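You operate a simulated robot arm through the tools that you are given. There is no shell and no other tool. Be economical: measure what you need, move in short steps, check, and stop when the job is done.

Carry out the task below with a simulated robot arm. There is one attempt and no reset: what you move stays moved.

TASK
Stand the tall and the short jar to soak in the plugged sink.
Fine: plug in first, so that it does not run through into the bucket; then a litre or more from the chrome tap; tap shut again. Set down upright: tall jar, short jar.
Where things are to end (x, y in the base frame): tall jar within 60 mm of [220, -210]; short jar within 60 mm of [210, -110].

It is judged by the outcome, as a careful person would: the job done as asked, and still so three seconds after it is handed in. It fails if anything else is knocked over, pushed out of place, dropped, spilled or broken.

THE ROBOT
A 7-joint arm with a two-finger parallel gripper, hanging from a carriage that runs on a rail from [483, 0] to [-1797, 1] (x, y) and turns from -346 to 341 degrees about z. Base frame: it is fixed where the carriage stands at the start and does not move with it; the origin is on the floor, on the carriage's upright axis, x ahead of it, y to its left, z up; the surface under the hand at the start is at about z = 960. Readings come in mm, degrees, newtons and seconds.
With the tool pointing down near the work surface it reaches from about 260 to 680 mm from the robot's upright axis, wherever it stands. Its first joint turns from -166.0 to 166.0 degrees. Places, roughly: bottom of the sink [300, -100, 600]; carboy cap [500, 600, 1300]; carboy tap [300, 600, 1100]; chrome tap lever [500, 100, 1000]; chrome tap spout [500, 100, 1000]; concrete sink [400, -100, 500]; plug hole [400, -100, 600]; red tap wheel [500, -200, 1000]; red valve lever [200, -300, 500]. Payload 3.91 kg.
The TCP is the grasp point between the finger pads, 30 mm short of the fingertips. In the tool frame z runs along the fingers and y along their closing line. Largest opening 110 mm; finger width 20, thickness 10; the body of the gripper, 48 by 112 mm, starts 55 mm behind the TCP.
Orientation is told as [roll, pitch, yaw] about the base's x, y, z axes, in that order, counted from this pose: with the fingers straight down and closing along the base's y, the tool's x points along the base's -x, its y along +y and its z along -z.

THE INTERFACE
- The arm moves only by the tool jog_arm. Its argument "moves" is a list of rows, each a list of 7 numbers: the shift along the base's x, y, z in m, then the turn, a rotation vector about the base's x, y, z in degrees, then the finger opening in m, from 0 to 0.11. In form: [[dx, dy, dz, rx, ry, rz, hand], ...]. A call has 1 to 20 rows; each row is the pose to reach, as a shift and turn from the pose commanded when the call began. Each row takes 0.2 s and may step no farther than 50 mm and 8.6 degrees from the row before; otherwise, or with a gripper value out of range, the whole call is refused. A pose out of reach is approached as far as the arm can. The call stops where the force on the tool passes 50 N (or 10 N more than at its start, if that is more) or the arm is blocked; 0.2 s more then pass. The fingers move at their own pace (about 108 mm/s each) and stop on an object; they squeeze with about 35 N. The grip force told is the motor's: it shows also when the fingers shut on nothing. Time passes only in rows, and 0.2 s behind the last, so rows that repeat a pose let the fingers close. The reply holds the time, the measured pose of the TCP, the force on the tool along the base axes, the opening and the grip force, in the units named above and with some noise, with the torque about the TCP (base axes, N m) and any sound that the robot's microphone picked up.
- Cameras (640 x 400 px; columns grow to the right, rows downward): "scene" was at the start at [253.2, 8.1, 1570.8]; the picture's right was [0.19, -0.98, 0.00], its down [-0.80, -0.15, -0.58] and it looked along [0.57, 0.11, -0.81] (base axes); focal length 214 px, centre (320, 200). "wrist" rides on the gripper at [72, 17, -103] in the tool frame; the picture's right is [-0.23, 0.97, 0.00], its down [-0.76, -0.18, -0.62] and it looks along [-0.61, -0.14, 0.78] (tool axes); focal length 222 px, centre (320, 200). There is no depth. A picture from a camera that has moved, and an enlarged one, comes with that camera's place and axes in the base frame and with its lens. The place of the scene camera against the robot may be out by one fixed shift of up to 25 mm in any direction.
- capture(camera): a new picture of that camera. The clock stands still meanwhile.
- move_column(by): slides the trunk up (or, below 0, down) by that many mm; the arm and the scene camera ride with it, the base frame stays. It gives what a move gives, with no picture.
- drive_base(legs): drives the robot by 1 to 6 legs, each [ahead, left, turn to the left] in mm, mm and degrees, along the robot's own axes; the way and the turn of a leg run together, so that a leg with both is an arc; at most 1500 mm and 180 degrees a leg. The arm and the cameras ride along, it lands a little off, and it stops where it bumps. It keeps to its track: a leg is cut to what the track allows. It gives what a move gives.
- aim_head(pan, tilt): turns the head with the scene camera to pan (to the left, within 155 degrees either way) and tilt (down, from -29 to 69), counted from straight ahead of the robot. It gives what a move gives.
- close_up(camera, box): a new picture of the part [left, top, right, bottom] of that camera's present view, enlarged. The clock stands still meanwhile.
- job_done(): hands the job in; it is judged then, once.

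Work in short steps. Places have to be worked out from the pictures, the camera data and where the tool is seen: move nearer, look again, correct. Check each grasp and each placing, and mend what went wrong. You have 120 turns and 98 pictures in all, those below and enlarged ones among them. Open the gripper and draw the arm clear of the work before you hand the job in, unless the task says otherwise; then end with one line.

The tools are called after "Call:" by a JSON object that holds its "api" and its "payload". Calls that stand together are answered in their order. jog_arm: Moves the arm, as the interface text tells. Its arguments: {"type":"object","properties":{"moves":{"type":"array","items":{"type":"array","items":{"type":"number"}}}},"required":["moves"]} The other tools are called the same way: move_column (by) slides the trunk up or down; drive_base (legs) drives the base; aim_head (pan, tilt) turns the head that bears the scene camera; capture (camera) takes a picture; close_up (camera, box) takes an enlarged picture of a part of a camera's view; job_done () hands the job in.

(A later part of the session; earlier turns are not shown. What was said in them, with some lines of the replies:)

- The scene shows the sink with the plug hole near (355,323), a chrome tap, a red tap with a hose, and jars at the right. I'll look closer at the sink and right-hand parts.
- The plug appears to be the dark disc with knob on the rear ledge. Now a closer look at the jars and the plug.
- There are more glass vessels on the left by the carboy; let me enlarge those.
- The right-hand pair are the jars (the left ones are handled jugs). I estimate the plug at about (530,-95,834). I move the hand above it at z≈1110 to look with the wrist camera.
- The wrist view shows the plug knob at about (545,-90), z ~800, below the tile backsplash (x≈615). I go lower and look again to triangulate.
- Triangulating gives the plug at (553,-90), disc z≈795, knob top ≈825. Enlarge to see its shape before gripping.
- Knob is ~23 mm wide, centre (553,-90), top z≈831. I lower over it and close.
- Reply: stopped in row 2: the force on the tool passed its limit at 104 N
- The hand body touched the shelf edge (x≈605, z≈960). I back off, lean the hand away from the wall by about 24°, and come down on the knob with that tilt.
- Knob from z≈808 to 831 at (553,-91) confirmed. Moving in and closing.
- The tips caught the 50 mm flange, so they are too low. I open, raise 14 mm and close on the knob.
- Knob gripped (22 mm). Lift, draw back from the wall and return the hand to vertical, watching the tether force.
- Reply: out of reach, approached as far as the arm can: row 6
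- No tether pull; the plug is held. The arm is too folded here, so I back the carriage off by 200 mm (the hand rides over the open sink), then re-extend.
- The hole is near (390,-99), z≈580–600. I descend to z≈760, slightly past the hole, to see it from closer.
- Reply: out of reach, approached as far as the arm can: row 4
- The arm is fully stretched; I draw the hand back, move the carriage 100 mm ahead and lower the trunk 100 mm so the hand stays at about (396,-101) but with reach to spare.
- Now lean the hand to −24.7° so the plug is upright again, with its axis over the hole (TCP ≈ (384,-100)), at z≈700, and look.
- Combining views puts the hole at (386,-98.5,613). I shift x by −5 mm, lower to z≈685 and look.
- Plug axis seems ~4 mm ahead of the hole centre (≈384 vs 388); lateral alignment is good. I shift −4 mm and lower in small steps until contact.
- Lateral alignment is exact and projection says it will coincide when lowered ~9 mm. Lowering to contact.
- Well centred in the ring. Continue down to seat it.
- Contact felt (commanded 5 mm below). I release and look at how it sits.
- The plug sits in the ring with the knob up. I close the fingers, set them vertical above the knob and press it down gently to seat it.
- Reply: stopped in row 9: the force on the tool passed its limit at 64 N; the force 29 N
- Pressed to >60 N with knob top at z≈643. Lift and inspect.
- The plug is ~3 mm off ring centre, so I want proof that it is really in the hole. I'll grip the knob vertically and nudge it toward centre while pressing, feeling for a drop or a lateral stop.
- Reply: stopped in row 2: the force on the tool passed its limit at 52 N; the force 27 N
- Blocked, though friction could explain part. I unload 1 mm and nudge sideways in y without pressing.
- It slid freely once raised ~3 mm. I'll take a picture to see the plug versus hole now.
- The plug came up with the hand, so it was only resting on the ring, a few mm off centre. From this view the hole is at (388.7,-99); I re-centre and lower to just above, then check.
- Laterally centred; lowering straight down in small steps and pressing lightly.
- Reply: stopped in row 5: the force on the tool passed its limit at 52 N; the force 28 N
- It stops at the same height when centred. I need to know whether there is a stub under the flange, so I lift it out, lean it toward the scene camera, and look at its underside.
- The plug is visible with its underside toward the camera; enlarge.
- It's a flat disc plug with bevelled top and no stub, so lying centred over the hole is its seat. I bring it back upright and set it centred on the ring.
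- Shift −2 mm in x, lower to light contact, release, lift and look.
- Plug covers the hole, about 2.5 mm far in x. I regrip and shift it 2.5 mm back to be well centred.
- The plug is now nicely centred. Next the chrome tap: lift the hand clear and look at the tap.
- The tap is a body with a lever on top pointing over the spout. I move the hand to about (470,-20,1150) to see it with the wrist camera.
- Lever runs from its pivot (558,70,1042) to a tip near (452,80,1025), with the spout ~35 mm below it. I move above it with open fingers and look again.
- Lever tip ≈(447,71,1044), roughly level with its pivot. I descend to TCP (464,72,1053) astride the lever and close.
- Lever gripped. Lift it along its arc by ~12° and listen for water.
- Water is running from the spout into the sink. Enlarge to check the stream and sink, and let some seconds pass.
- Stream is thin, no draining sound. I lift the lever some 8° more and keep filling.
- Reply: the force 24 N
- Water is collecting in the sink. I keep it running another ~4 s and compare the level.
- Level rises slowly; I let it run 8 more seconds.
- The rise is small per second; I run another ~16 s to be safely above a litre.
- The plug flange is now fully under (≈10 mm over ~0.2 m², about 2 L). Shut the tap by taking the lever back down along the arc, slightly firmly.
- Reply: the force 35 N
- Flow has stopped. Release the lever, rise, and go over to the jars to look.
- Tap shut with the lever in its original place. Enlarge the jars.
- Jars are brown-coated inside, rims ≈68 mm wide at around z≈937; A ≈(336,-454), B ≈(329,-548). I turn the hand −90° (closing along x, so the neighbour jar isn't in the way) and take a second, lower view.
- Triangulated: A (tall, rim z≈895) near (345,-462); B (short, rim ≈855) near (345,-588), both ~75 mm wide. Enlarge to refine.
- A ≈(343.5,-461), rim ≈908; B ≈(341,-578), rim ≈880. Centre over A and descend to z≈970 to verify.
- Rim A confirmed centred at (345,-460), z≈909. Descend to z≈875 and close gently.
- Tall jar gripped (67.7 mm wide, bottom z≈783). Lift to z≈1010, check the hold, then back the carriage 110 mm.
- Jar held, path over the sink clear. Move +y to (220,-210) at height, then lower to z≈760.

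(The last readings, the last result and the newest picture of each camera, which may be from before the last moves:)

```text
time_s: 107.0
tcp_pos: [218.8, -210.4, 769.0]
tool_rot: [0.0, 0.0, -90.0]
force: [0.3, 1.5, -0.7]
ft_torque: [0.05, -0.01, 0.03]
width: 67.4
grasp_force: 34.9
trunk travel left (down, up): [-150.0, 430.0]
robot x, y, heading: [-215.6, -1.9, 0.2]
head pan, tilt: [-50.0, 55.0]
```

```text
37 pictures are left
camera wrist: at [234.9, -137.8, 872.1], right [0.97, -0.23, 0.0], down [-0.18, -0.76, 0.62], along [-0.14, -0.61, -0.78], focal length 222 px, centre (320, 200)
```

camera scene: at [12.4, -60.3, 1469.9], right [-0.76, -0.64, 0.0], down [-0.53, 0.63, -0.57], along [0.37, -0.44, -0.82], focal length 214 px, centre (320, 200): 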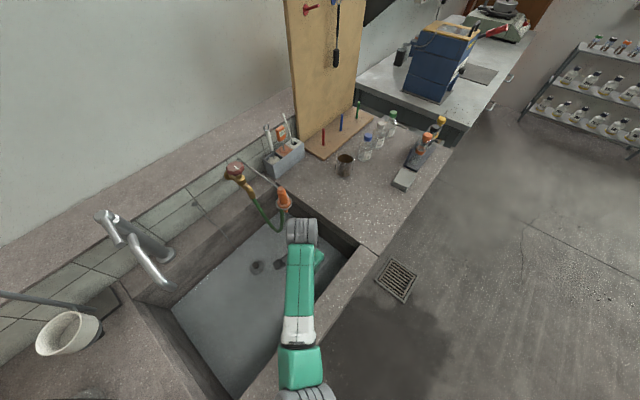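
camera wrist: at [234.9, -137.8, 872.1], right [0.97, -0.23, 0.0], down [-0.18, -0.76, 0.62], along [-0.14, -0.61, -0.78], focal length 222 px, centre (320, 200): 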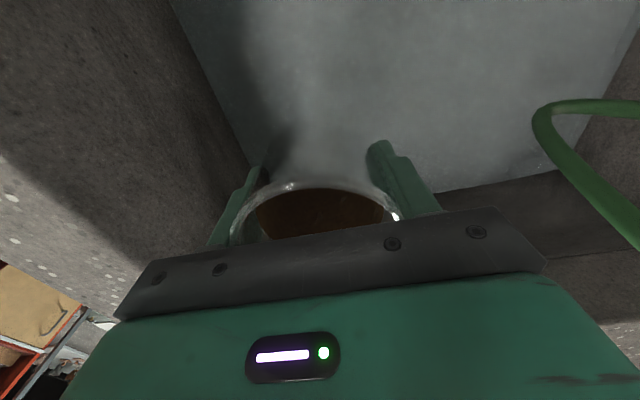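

Clear of the walls (front wall x≈110). Lower toward the bottom, slowing near contact expected at TCP z≈700.

Call:
{"api": "jog_arm", "payload": {"moves": [[0, 0, -0.025, 0, 0, 0, 0.06], [0, 0, -0.05, 0, 0, 0, 0.06], [0, 0, -0.056, 0, 0, 0, 0.06], [0, 0, -0.06, 0, 0, 0, 0.06], [0, 0, -0.064, 0, 0, 0, 0.06]]}}

```text
time_s: 108.2
tcp_pos: [219.4, -210.3, 705.3]
tool_rot: [-0.1, -0.1, -90.1]
force: [0.4, 0.4, -1.3]
ft_torque: [0.01, 0.0, -0.01]
width: 67.7
grasp_force: 34.7
trunk travel left (down, up): [-150.0, 430.0]
robot x, y, heading: [-219.6, 1.4, -0.2]
head pan, tilt: [-50.0, 55.0]
```

No contact yet; 2 mm steps down until the force shows.

Call:
{"api": "jog_arm", "payload": {"moves": [[0, 0, -0.002, 0, 0, 0, 0.06], [0, 0, -0.004, 0, 0, 0, 0.06], [0, 0, -0.006, 0, 0, 0, 0.06], [0, 0, -0.008, 0, 0, 0, 0.06]]}}

```text
time_s: 109.2
tcp_pos: [220.1, -211.0, 697.5]
tool_rot: [-0.1, 0.0, -89.9]
force: [0.0, 0.5, -0.9]
ft_torque: [-0.01, 0.01, -0.02]
width: 67.5
grasp_force: 35.2
trunk travel left (down, up): [-150.0, 430.0]
robot x, y, heading: [-214.5, 2.1, 0.3]
head pan, tilt: [-50.0, 55.0]
```

Call:
{"api": "jog_arm", "payload": {"moves": [[0, 0, -0.002, 0, 0, 0, 0.06], [0, 0, -0.004, 0, 0, 0, 0.06], [0, 0, -0.006, 0, 0, 0, 0.06]]}}

```text
time_s: 110.0
tcp_pos: [220.9, -210.2, 691.9]
tool_rot: [-0.1, 0.0, -90.0]
force: [-0.2, 0.3, -1.9]
ft_torque: [-0.01, 0.0, -0.01]
width: 67.6
grasp_force: 35.7
trunk travel left (down, up): [-150.0, 430.0]
robot x, y, heading: [-217.3, -0.3, -0.0]
head pan, tilt: [-50.0, 55.0]
```

Still no contact at 692; continuing in small steps.

Call:
{"api": "jog_arm", "payload": {"moves": [[0, 0, -0.002, 0, 0, 0, 0.06], [0, 0, -0.004, 0, 0, 0, 0.06], [0, 0, -0.006, 0, 0, 0, 0.06], [0, 0, -0.008, 0, 0, 0, 0.06]]}}

Call:
{"api": "capture", "payload": {"camera": "wrist"}}

```text
time_s: 111.0
tcp_pos: [221.4, -210.2, 684.2]
tool_rot: [-0.1, -0.1, -90.1]
force: [-3.6, 1.0, 7.2]
ft_torque: [0.26, 0.09, 0.07]
width: 67.8
grasp_force: 34.6
trunk travel left (down, up): [-150.0, 430.0]
robot x, y, heading: [-214.3, -3.0, 0.3]
head pan, tilt: [-50.0, 55.0]
```

```text
36 pictures are left
camera wrist: at [236.3, -137.5, 787.1], right [0.97, -0.23, 0.0], down [-0.18, -0.76, 0.62], along [-0.14, -0.61, -0.78], focal length 222 px, centre (320, 200)
```

wrist: 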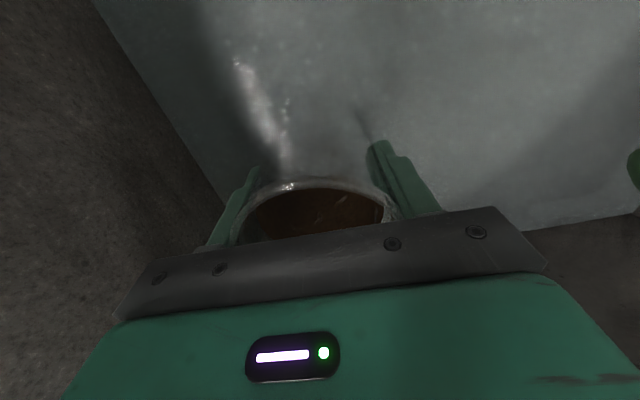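

Contact at z≈684 (force +7 N). Release and rise straight up.

Call:
{"api": "jog_arm", "payload": {"moves": [[0, 0, 0.001, 0, 0, 0, 0.075], [0, 0, 0.001, 0, 0, 0, 0.09], [0, 0, 0.001, 0, 0, 0, 0.11], [0, 0, 0.001, 0, 0, 0, 0.11], [0, 0, 0.03, 0, 0, 0, 0.11], [0, 0, 0.07, 0, 0, 0, 0.11], [0, 0, 0.11, 0, 0, 0, 0.11], [0, 0, 0.15, 0, 0, 0, 0.11], [0, 0, 0.19, 0, 0, 0, 0.11]]}}

Call:
{"api": "capture", "payload": {"camera": "wrist"}}

```text
time_s: 113.0
tcp_pos: [219.0, -209.3, 875.6]
tool_rot: [-0.2, 0.0, -90.1]
force: [-0.4, 0.3, 0.3]
ft_torque: [0.04, 0.01, -0.01]
width: 109.9
grasp_force: 0.0
trunk travel left (down, up): [-150.0, 430.0]
robot x, y, heading: [-215.6, -1.3, 0.0]
head pan, tilt: [-50.0, 55.0]
```

```text
35 pictures are left
camera wrist: at [235.8, -136.1, 977.8], right [0.97, -0.23, 0.0], down [-0.18, -0.76, 0.62], along [-0.14, -0.61, -0.78], focal length 222 px, centre (320, 200)
```

wrist: 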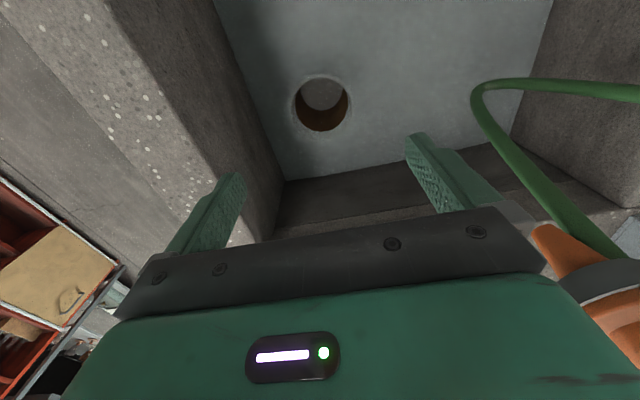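

The tall jar stands upright in place. Now for the short jar: rise, move the hand back and to the right, then drive the carriage ahead 300 mm to be within reach of B.

Call:
{"api": "jog_arm", "payload": {"moves": [[0, 0, 0.05, 0, 0, 0, 0.11], [0, 0, 0.1, 0, 0, 0, 0.11], [0, 0, 0.15, 0, 0, 0, 0.11], [0, 0, 0.2, 0, 0, 0, 0.11], [-0.03, -0.035, 0.22, 0, 0, 0, 0.11], [-0.06, -0.07, 0.22, 0, 0, 0, 0.11], [-0.09, -0.105, 0.22, 0, 0, 0, 0.11], [-0.12, -0.14, 0.22, 0, 0, 0, 0.11], [-0.15, -0.175, 0.22, 0, 0, 0, 0.11], [-0.17, -0.2, 0.22, 0, 0, 0, 0.11]]}}

Call:
{"api": "drive_base", "payload": {"legs": [[300, 0, 0]]}}

Call:
{"api": "capture", "payload": {"camera": "wrist"}}

```text
refused: row 5 steps farther than a row can; nothing moved
```

```text
time_s: 114.2
tcp_pos: [313.9, -208.9, 875.6]
tool_rot: [-1.0, 0.1, -91.7]
force: [-28.2, 18.7, 10.0]
ft_torque: [-1.56, -1.89, -0.97]
width: 110.1
grasp_force: 0.1
trunk travel left (down, up): [-150.0, 430.0]
robot x, y, heading: [-108.9, 0.4, 0.1]
head pan, tilt: [-50.0, 55.0]
stopped in leg 1: the force on the tool passed its limit at 139 N (the readings are from after the stop); the commanded pose is now the measured one
```

```text
34 pictures are left
camera wrist: at [333.9, -136.0, 978.1], right [0.97, -0.26, -0.02], down [-0.19, -0.76, 0.63], along [-0.17, -0.6, -0.78], focal length 222 px, centre (320, 200)
```

wrist: 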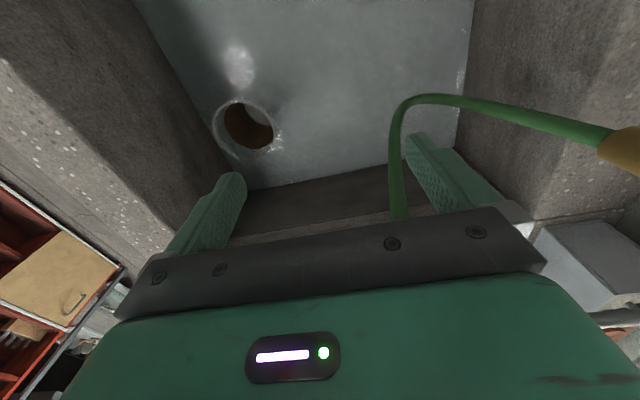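

The jog was refused and the drive ran the hand into the hose nozzle's holder. I back straight off first, then inspect.

Call:
{"api": "drive_base", "payload": {"legs": [[-80, 0, 0]]}}

Call:
{"api": "capture", "payload": {"camera": "scene"}}

Call:
{"api": "close_up", "payload": {"camera": "scene", "box": [210, 130, 370, 290]}}

```text
time_s: 115.3
tcp_pos: [238.8, -210.3, 877.2]
tool_rot: [-0.7, -0.1, -91.4]
force: [0.6, -0.1, 0.3]
ft_torque: [0.0, 0.01, -0.02]
width: 110.0
grasp_force: 0.2
trunk travel left (down, up): [-150.0, 430.0]
robot x, y, heading: [-188.1, -1.8, -0.2]
head pan, tilt: [-50.0, 55.0]
```

```text
33 pictures are left
camera scene: at [38.0, -60.4, 1469.8], right [-0.77, -0.64, 0.0], down [-0.53, 0.63, -0.57], along [0.37, -0.44, -0.82], focal length 214 px, centre (320, 200)
```

scene: 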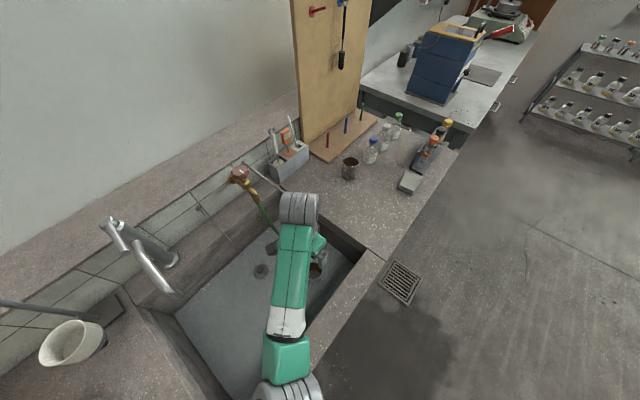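

```text
2.50 times, centred on (290, 210) of scene
camera zoom: at [38.0, -60.4, 1469.8], right [-0.77, -0.64, 0.0], down [-0.53, 0.63, -0.57], along [0.37, -0.44, -0.82], focal length 536 px, centre (395, 175)
```

zoom: 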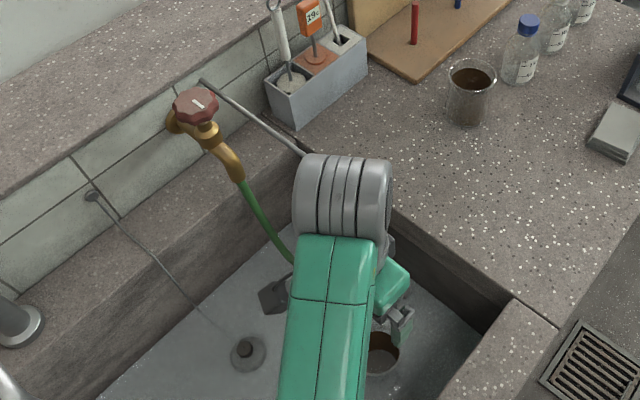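

Raise the hand straight up (separate call this time), then move it back and see the nozzle.

Call:
{"api": "jog_arm", "payload": {"moves": [[-0.01, 0, 0.045, 0, 0, 0, 0.11], [-0.02, 0, 0.09, 0, 0, 0, 0.11], [-0.02, 0, 0.135, 0, 0, 0, 0.11], [-0.02, 0, 0.18, 0, 0, 0, 0.11], [-0.02, 0, 0.22, 0, 0, 0, 0.11], [-0.04, -0.035, 0.22, 0, 0, 0, 0.11], [-0.06, -0.07, 0.22, 0, 0, 0, 0.11], [-0.08, -0.105, 0.22, 0, 0, 0, 0.11], [-0.1, -0.14, 0.22, 0, 0, 0, 0.11], [-0.12, -0.17, 0.22, 0, 0, 0, 0.11], [-0.14, -0.19, 0.22, 0, 0, 0, 0.11]]}}

Call:
{"api": "capture", "payload": {"camera": "scene"}}

Call:
{"api": "close_up", "payload": {"camera": "scene", "box": [210, 130, 370, 290]}}

```text
time_s: 117.7
tcp_pos: [98.4, -403.1, 1096.8]
tool_rot: [-0.7, -0.1, -91.5]
force: [0.0, -0.7, -0.2]
ft_torque: [-0.03, 0.02, 0.0]
width: 109.9
grasp_force: 0.2
trunk travel left (down, up): [-150.0, 430.0]
robot x, y, heading: [-190.7, -0.2, 0.1]
head pan, tilt: [-50.0, 55.0]
```

```text
31 pictures are left
camera scene: at [38.2, -60.5, 1469.9], right [-0.77, -0.64, 0.0], down [-0.53, 0.63, -0.57], along [0.37, -0.44, -0.82], focal length 214 px, centre (320, 200)
```

scene: 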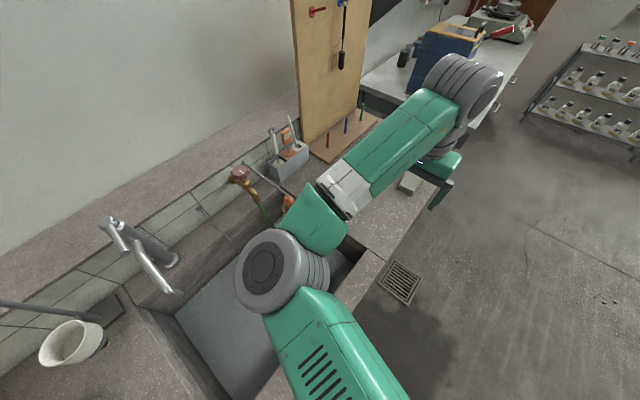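

```text
2.50 times, centred on (290, 210) of scene
camera zoom: at [38.2, -60.5, 1469.9], right [-0.77, -0.64, 0.0], down [-0.53, 0.63, -0.57], along [0.37, -0.44, -0.82], focal length 536 px, centre (395, 175)
```

zoom: 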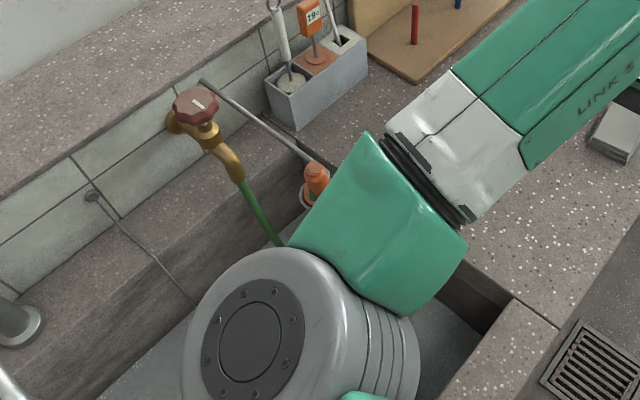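

The nozzle is still seated in its ring. Drive ahead 240 mm with the hand high (z≈1097), then look at B.

Call:
{"api": "drive_base", "payload": {"legs": [[240, 0, 0]]}}

Call:
{"api": "capture", "payload": {"camera": "wrist"}}

Call:
{"api": "capture", "payload": {"camera": "scene"}}

```text
time_s: 119.5
tcp_pos: [338.2, -402.0, 1096.6]
tool_rot: [-0.6, -0.1, -91.2]
force: [0.4, -0.4, -0.3]
ft_torque: [0.02, 0.0, -0.04]
width: 110.0
grasp_force: 0.0
trunk travel left (down, up): [-150.0, 430.0]
robot x, y, heading: [45.4, 1.7, 0.4]
head pan, tilt: [-50.0, 55.0]
```

```text
29 pictures are left
camera wrist: at [357.4, -329.1, 1199.2], right [0.97, -0.25, -0.01], down [-0.19, -0.76, 0.63], along [-0.16, -0.6, -0.78], focal length 222 px, centre (320, 200)
```

wrist: 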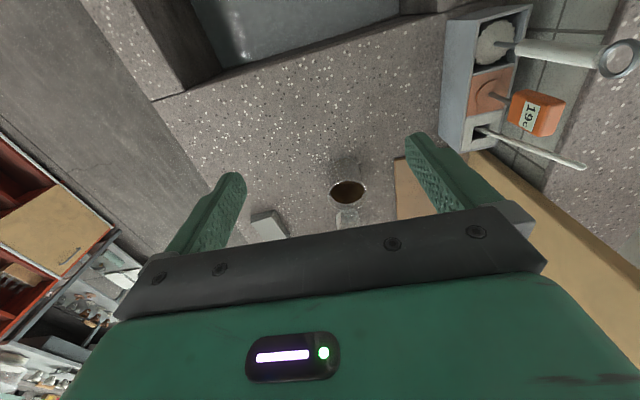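

```text
28 pictures are left
camera scene: at [277.1, -59.5, 1470.0], right [-0.76, -0.65, 0.0], down [-0.53, 0.62, -0.57], along [0.37, -0.44, -0.82], focal length 214 px, centre (320, 200)
```

scene: 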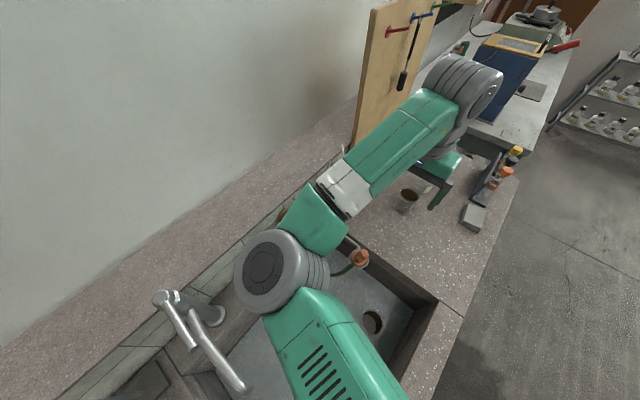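

Move over B at (341,-570,1000), squaring the yaw, and look.

Call:
{"api": "jog_arm", "payload": {"moves": [[0.001, -0.04, 0, 0.3, 0, 0.6, 0.11], [0.002, -0.085, -0.0, 0.6, 0, 1.2, 0.11], [0.003, -0.13, -0.01, 0.6, 0, 1.2, 0.11], [0.003, -0.168, -0.04, 0.6, 0, 1.2, 0.11], [0.003, -0.168, -0.08, 0.6, 0, 1.2, 0.11], [0.003, -0.168, -0.1, 0.6, 0, 1.2, 0.11]]}}

Call:
{"api": "capture", "payload": {"camera": "wrist"}}

```text
time_s: 120.9
tcp_pos: [342.0, -570.4, 994.6]
tool_rot: [-0.6, 0.4, -90.1]
force: [-1.3, -0.2, 0.7]
ft_torque: [0.0, -0.01, -0.02]
width: 109.8
grasp_force: 0.1
trunk travel left (down, up): [-150.0, 430.0]
robot x, y, heading: [47.9, -2.5, 0.3]
head pan, tilt: [-50.0, 55.0]
```

```text
27 pictures are left
camera wrist: at [358.3, -498.0, 1098.0], right [0.97, -0.23, -0.01], down [-0.17, -0.77, 0.62], along [-0.15, -0.6, -0.79], focal length 222 px, centre (320, 200)
```

wrist: 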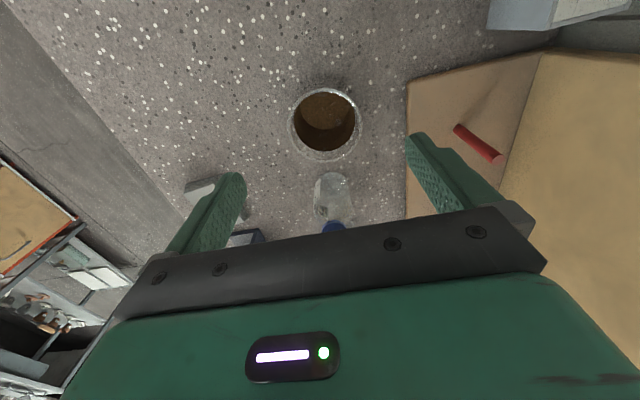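

B's rim is at about (344,-570), z≈870–900. Descend to z≈935 (fingers straddling with clearance) and refine.

Call:
{"api": "jog_arm", "payload": {"moves": [[0.001, 0, -0.03, 0.5, -0.4, 0, 0.11], [0.002, 0, -0.06, 0.5, -0.4, 0, 0.11]]}}

Call:
{"api": "capture", "payload": {"camera": "wrist"}}

```text
time_s: 121.5
tcp_pos: [340.9, -570.2, 935.6]
tool_rot: [-0.3, 1.0, -89.9]
force: [0.0, -0.3, 0.8]
ft_torque: [0.0, -0.01, 0.01]
width: 110.0
grasp_force: 0.1
trunk travel left (down, up): [-150.0, 430.0]
robot x, y, heading: [47.1, -2.4, 0.1]
head pan, tilt: [-50.0, 55.0]
```

```text
26 pictures are left
camera wrist: at [358.9, -498.6, 1039.5], right [0.97, -0.23, -0.01], down [-0.18, -0.77, 0.61], along [-0.15, -0.59, -0.79], focal length 222 px, centre (320, 200)
```

wrist: 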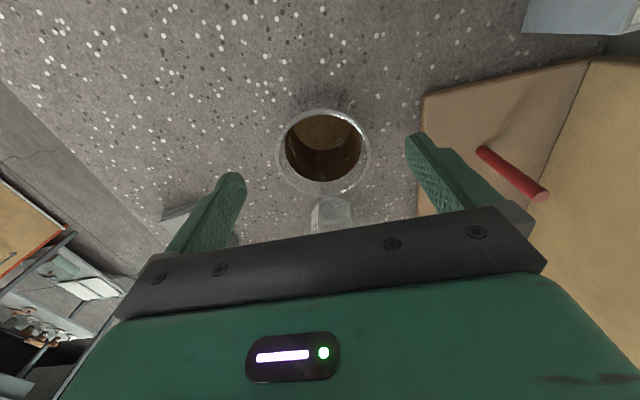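

Estimates for B: (344,-567±6), rim z 880–905. Descend to z≈880 (body still above the rim in either case) shifting 3 mm in y- none-, then view against the fingers.

Call:
{"api": "jog_arm", "payload": {"moves": [[0.003, 0.002, -0.025, 0, 0, 0, 0.11], [0.003, 0.002, -0.055, 0, 0, 0, 0.11]]}}

Call:
{"api": "capture", "payload": {"camera": "wrist"}}

```text
time_s: 122.1
tcp_pos: [345.1, -568.7, 880.6]
tool_rot: [-0.3, 0.9, -90.1]
force: [0.3, -0.3, 0.0]
ft_torque: [-0.04, 0.01, 0.0]
width: 109.8
grasp_force: 0.0
trunk travel left (down, up): [-150.0, 430.0]
robot x, y, heading: [46.2, 0.0, 0.4]
head pan, tilt: [-50.0, 55.0]
```

```text
25 pictures are left
camera wrist: at [362.1, -497.9, 984.0], right [0.97, -0.23, -0.01], down [-0.18, -0.77, 0.61], along [-0.15, -0.59, -0.79], focal length 222 px, centre (320, 200)
```

wrist: 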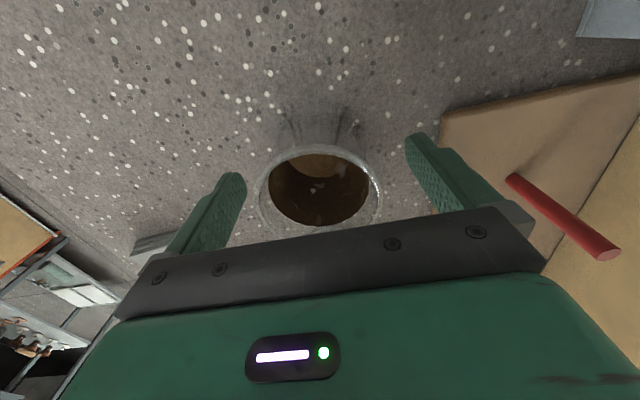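

Consistent now: B at (345,-568), rim ≈882, Ø≈69 — the short jar. Descend to z≈848 and close.

Call:
{"api": "jog_arm", "payload": {"moves": [[0, 0.001, -0.016, 0, 0, 0, 0.11], [0, 0.001, -0.033, 0, 0, 0, 0.11], [0, 0.001, -0.033, 0, 0, 0, 0.08], [0, 0.001, -0.033, 0, 0, 0, 0.055], [0, 0.001, -0.033, 0, 0, 0, 0.055]]}}

Call:
{"api": "capture", "payload": {"camera": "wrist"}}

```text
time_s: 123.3
tcp_pos: [345.7, -565.8, 846.7]
tool_rot: [-0.3, 1.0, -90.1]
force: [-0.7, -1.0, -0.2]
ft_torque: [-0.02, -0.01, 0.02]
width: 67.9
grasp_force: 35.1
trunk travel left (down, up): [-150.0, 430.0]
robot x, y, heading: [47.7, 2.7, 0.5]
head pan, tilt: [-50.0, 55.0]
```

```text
24 pictures are left
camera wrist: at [363.3, -495.7, 951.6], right [0.97, -0.23, -0.01], down [-0.18, -0.77, 0.61], along [-0.15, -0.59, -0.79], focal length 222 px, centre (320, 200)
```

wrist: 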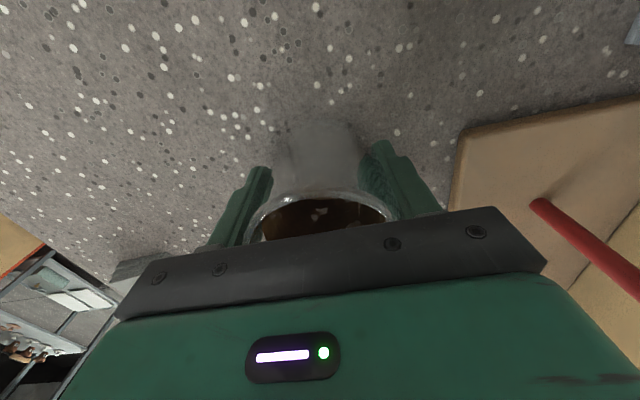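

Short jar gripped (67.9 mm). Lift it, bring it to y≈-405, checking before driving.

Call:
{"api": "jog_arm", "payload": {"moves": [[0, 0, 0.015, 0, 0, 0, 0.055], [0, 0, 0.05, 0, 0, 0, 0.055], [0, 0, 0.095, 0, 0, 0, 0.055], [0, 0, 0.14, 0, 0, 0, 0.055], [0, 0, 0.18, 0, 0, 0, 0.055], [0, 0.03, 0.2, 0, 0, 0, 0.055], [0, 0.07, 0.2, 0, 0, 0, 0.055], [0, 0.11, 0.2, 0, 0, 0, 0.055], [0, 0.15, 0.2, 0, 0, 0, 0.055], [0, 0.165, 0.2, 0, 0, 0, 0.055]]}}

Call:
{"api": "capture", "payload": {"camera": "scene"}}

```text
time_s: 125.5
tcp_pos: [345.5, -400.3, 1048.4]
tool_rot: [-0.3, 1.1, -90.0]
force: [-0.7, -0.1, -1.8]
ft_torque: [0.01, -0.01, -0.01]
width: 67.7
grasp_force: 35.2
trunk travel left (down, up): [-150.0, 430.0]
robot x, y, heading: [48.1, -0.9, 0.4]
head pan, tilt: [-50.0, 55.0]
```

```text
23 pictures are left
camera scene: at [277.0, -59.3, 1469.9], right [-0.76, -0.65, 0.0], down [-0.53, 0.62, -0.57], along [0.37, -0.44, -0.82], focal length 214 px, centre (320, 200)
```

scene: 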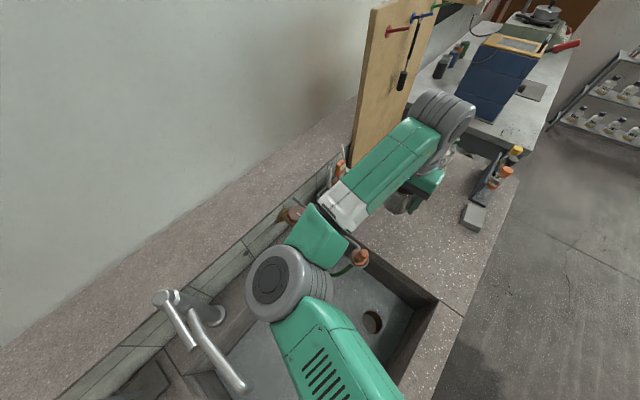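

Jar is held, everything else in place. Drive back 265 mm with the hand high.

Call:
{"api": "drive_base", "payload": {"legs": [[-265, 0, 0]]}}

```text
time_s: 127.4
tcp_pos: [87.3, -399.8, 1049.0]
tool_rot: [-0.3, 1.0, -89.8]
force: [-0.2, 0.2, -1.9]
ft_torque: [0.04, -0.02, 0.0]
width: 67.8
grasp_force: 35.1
trunk travel left (down, up): [-150.0, 430.0]
robot x, y, heading: [-211.2, 2.3, 0.5]
head pan, tilt: [-50.0, 55.0]
```

Move over (210,-110) at height, then lower to z≈760 (checked steps ≤45 mm).

Call:
{"api": "jog_arm", "payload": {"moves": [[0.015, 0.036, 0, 0, 0, 0, 0.055], [0.03, 0.072, 0, 0, 0, 0, 0.055], [0.045, 0.108, 0, 0, 0, 0, 0.055], [0.06, 0.144, 0, 0, 0, 0, 0.055], [0.075, 0.18, 0, 0, 0, 0, 0.055], [0.09, 0.216, 0, 0, 0, 0, 0.055], [0.107, 0.253, 0, 0, 0, 0, 0.055], [0.122, 0.289, 0, 0, 0, 0, 0.055], [0.123, 0.29, -0.03, 0, 0, 0, 0.055], [0.123, 0.29, -0.07, 0, 0, 0, 0.055], [0.123, 0.29, -0.11, 0, 0, 0, 0.055], [0.123, 0.29, -0.15, 0, 0, 0, 0.055], [0.123, 0.29, -0.19, 0, 0, 0, 0.055]]}}

Call:
{"api": "capture", "payload": {"camera": "scene"}}

Call:
{"api": "capture", "payload": {"camera": "wrist"}}

```text
time_s: 130.2
tcp_pos: [207.9, -109.3, 859.5]
tool_rot: [-0.2, 0.9, -89.8]
force: [0.3, 0.7, -2.0]
ft_torque: [0.0, -0.02, 0.0]
width: 67.6
grasp_force: 35.0
trunk travel left (down, up): [-150.0, 430.0]
robot x, y, heading: [-214.0, -1.9, 0.8]
head pan, tilt: [-50.0, 55.0]
```

```text
22 pictures are left
camera scene: at [16.1, -58.2, 1469.9], right [-0.76, -0.65, 0.0], down [-0.53, 0.62, -0.57], along [0.37, -0.44, -0.82], focal length 214 px, centre (320, 200)
```

scene: 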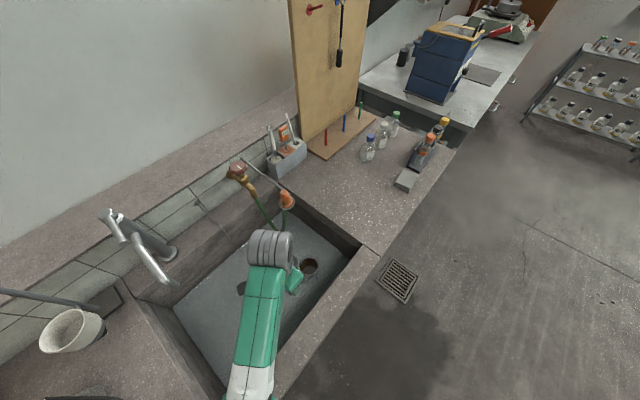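

```text
21 pictures are left
camera wrist: at [224.7, -38.8, 963.3], right [0.97, -0.22, -0.01], down [-0.17, -0.77, 0.61], along [-0.14, -0.59, -0.79], focal length 222 px, centre (320, 200)
```

wrist: 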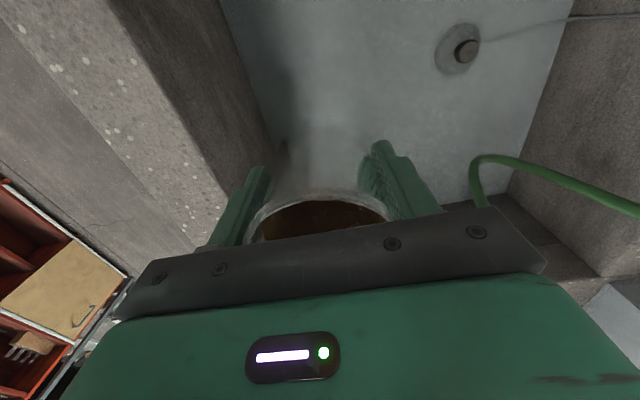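

All clear. Lower to z≈668, then fine steps to contact expected at ≈657.

Call:
{"api": "jog_arm", "payload": {"moves": [[0.001, 0, -0.04, 0, 0, 0, 0.055], [0.001, 0, -0.08, 0, 0, 0, 0.055], [0.001, 0, -0.12, 0, 0, 0, 0.055], [0.001, 0, -0.16, 0, 0, 0, 0.055], [0.001, 0, -0.18, 0, 0, 0, 0.055], [0.001, 0, -0.19, 0, 0, 0, 0.055], [0.001, 0, -0.194, 0, 0, 0, 0.055], [0.001, 0, -0.197, 0, 0, 0, 0.055]]}}

```text
time_s: 132.0
tcp_pos: [210.2, -108.4, 660.2]
tool_rot: [-0.2, 1.0, -89.8]
force: [-0.7, -0.6, -1.7]
ft_torque: [-0.02, -0.03, 0.02]
width: 67.7
grasp_force: 34.8
trunk travel left (down, up): [-150.0, 430.0]
robot x, y, heading: [-211.1, -0.9, 0.5]
head pan, tilt: [-50.0, 55.0]
```

At 660 no contact yet; 1.5 mm steps.

Call:
{"api": "jog_arm", "payload": {"moves": [[0, 0, -0.0015, 0, 0, 0, 0.055], [0, 0, -0.003, 0, 0, 0, 0.055], [0, 0, -0.0045, 0, 0, 0, 0.055]]}}

```text
time_s: 132.8
tcp_pos: [209.4, -107.1, 658.0]
tool_rot: [-0.2, 0.9, -89.8]
force: [1.0, 0.0, -1.7]
ft_torque: [0.0, 0.0, -0.01]
width: 68.1
grasp_force: 35.0
trunk travel left (down, up): [-150.0, 430.0]
robot x, y, heading: [-212.4, 2.8, 0.4]
head pan, tilt: [-50.0, 55.0]
```

Call:
{"api": "jog_arm", "payload": {"moves": [[0, 0, -0.0015, 0, 0, 0, 0.055], [0, 0, -0.003, 0, 0, 0, 0.055], [0, 0, -0.0045, 0, 0, 0, 0.055]]}}

```text
time_s: 133.6
tcp_pos: [211.4, -109.5, 652.4]
tool_rot: [-0.2, 1.0, -89.8]
force: [-5.9, 1.4, 22.2]
ft_torque: [-0.1, -0.3, 0.04]
width: 67.8
grasp_force: 34.7
trunk travel left (down, up): [-150.0, 430.0]
robot x, y, heading: [-208.9, -4.5, 0.3]
head pan, tilt: [-50.0, 55.0]
```

Firm contact (22 N). Ease up 1.5 mm, release and rise straight up.

Call:
{"api": "jog_arm", "payload": {"moves": [[0, 0, 0.0015, 0, 0, 0, 0.055], [0, 0, 0.0015, 0, 0, 0, 0.075], [0, 0, 0.0015, 0, 0, 0, 0.09], [0, 0, 0.0015, 0, 0, 0, 0.11], [0, 0, 0.0015, 0, 0, 0, 0.11], [0, 0, 0.03, 0, 0, 0, 0.11], [0, 0, 0.07, 0, 0, 0, 0.11], [0, 0, 0.115, 0, 0, 0, 0.11], [0, 0, 0.16, 0, 0, 0, 0.11], [0, 0, 0.2, 0, 0, 0, 0.11]]}}

Call:
{"api": "capture", "payload": {"camera": "wrist"}}

```text
time_s: 135.8
tcp_pos: [210.0, -108.4, 852.1]
tool_rot: [-0.3, 1.0, -89.7]
force: [-0.6, 0.1, -0.4]
ft_torque: [0.03, -0.02, 0.01]
width: 110.0
grasp_force: 0.0
trunk travel left (down, up): [-150.0, 430.0]
robot x, y, heading: [-211.6, -0.5, 0.7]
head pan, tilt: [-50.0, 55.0]
```

```text
20 pictures are left
camera wrist: at [226.5, -38.0, 956.2], right [0.97, -0.22, -0.01], down [-0.17, -0.77, 0.61], along [-0.14, -0.59, -0.79], focal length 222 px, centre (320, 200)
```

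wrist: 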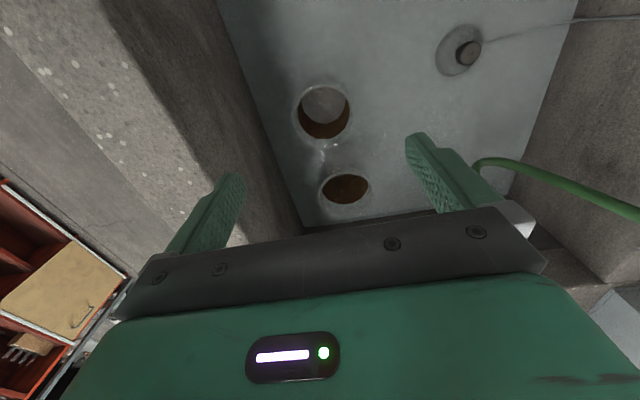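

Both jars stand upright. Raise the arm, back the carriage off, and take final views.

Call:
{"api": "jog_arm", "payload": {"moves": [[0, 0, 0.045, 0, 0, 0, 0.11], [0, 0, 0.09, 0, 0, 0, 0.11], [0, 0, 0.135, 0, 0, 0, 0.11], [0, 0, 0.18, 0, 0, 0, 0.11], [0, 0, 0.225, 0, 0, 0, 0.11], [0, 0, 0.26, 0, 0, 0, 0.11]]}}

Call:
{"api": "drive_base", "payload": {"legs": [[-250, 0, 0]]}}

Call:
{"api": "aim_head", "payload": {"pan": -10, "tilt": 45}}

Call:
{"api": "capture", "payload": {"camera": "scene"}}

```text
time_s: 137.2
tcp_pos: [209.3, -108.7, 1112.4]
tool_rot: [-0.2, 1.0, -89.9]
force: [0.0, -0.7, -0.2]
ft_torque: [0.02, 0.02, 0.01]
width: 110.1
grasp_force: 0.0
trunk travel left (down, up): [-150.0, 430.0]
robot x, y, heading: [-213.2, 0.9, 0.7]
head pan, tilt: [-50.0, 55.0]
```

```text
time_s: 139.0
tcp_pos: [-35.5, -109.3, 1112.0]
tool_rot: [-0.3, 1.0, -89.8]
force: [0.0, 0.1, -0.2]
ft_torque: [0.0, -0.03, -0.02]
width: 109.9
grasp_force: 0.0
trunk travel left (down, up): [-150.0, 430.0]
robot x, y, heading: [-457.6, 0.8, 0.7]
head pan, tilt: [-50.0, 55.0]
```

```text
time_s: 140.0
tcp_pos: [-36.5, -109.4, 1111.9]
tool_rot: [-0.2, 1.0, -89.9]
force: [0.2, 0.2, -0.2]
ft_torque: [0.02, -0.04, 0.03]
width: 110.0
grasp_force: 0.1
trunk travel left (down, up): [-150.0, 430.0]
robot x, y, heading: [-456.5, 0.0, 0.4]
head pan, tilt: [-10.0, 45.0]
```

```text
19 pictures are left
camera scene: at [-196.1, -17.4, 1483.4], right [-0.17, -0.99, 0.0], down [-0.7, 0.12, -0.71], along [0.7, -0.12, -0.71], focal length 214 px, centre (320, 200)
```

scene: 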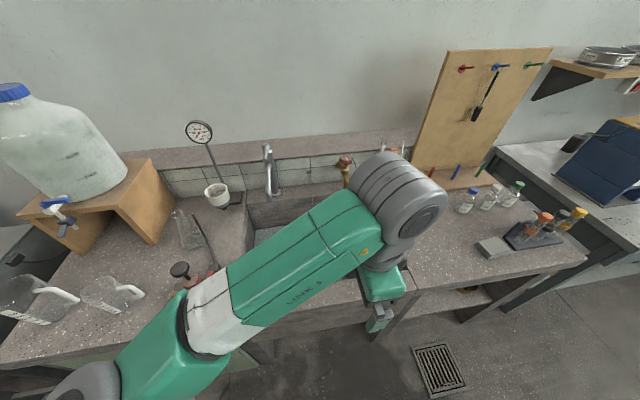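

The sink is plugged and filled, the tap is shut with no stream, and both jars stand upright in place. The arm is clear and open, so I hand the job in.

Call:
{"api": "job_done", "payload": {}}

```text
The job is handed in.
```

The plug is in, the sink holds roughly two litres by eye, the chrome tap is shut, and the tall and short jars stand upright within a few millimetres of their marks. On the way my gripper bumped the red tap's hose nozzle hard (139 N). It still sits in its ring and nothing fell or spilled.
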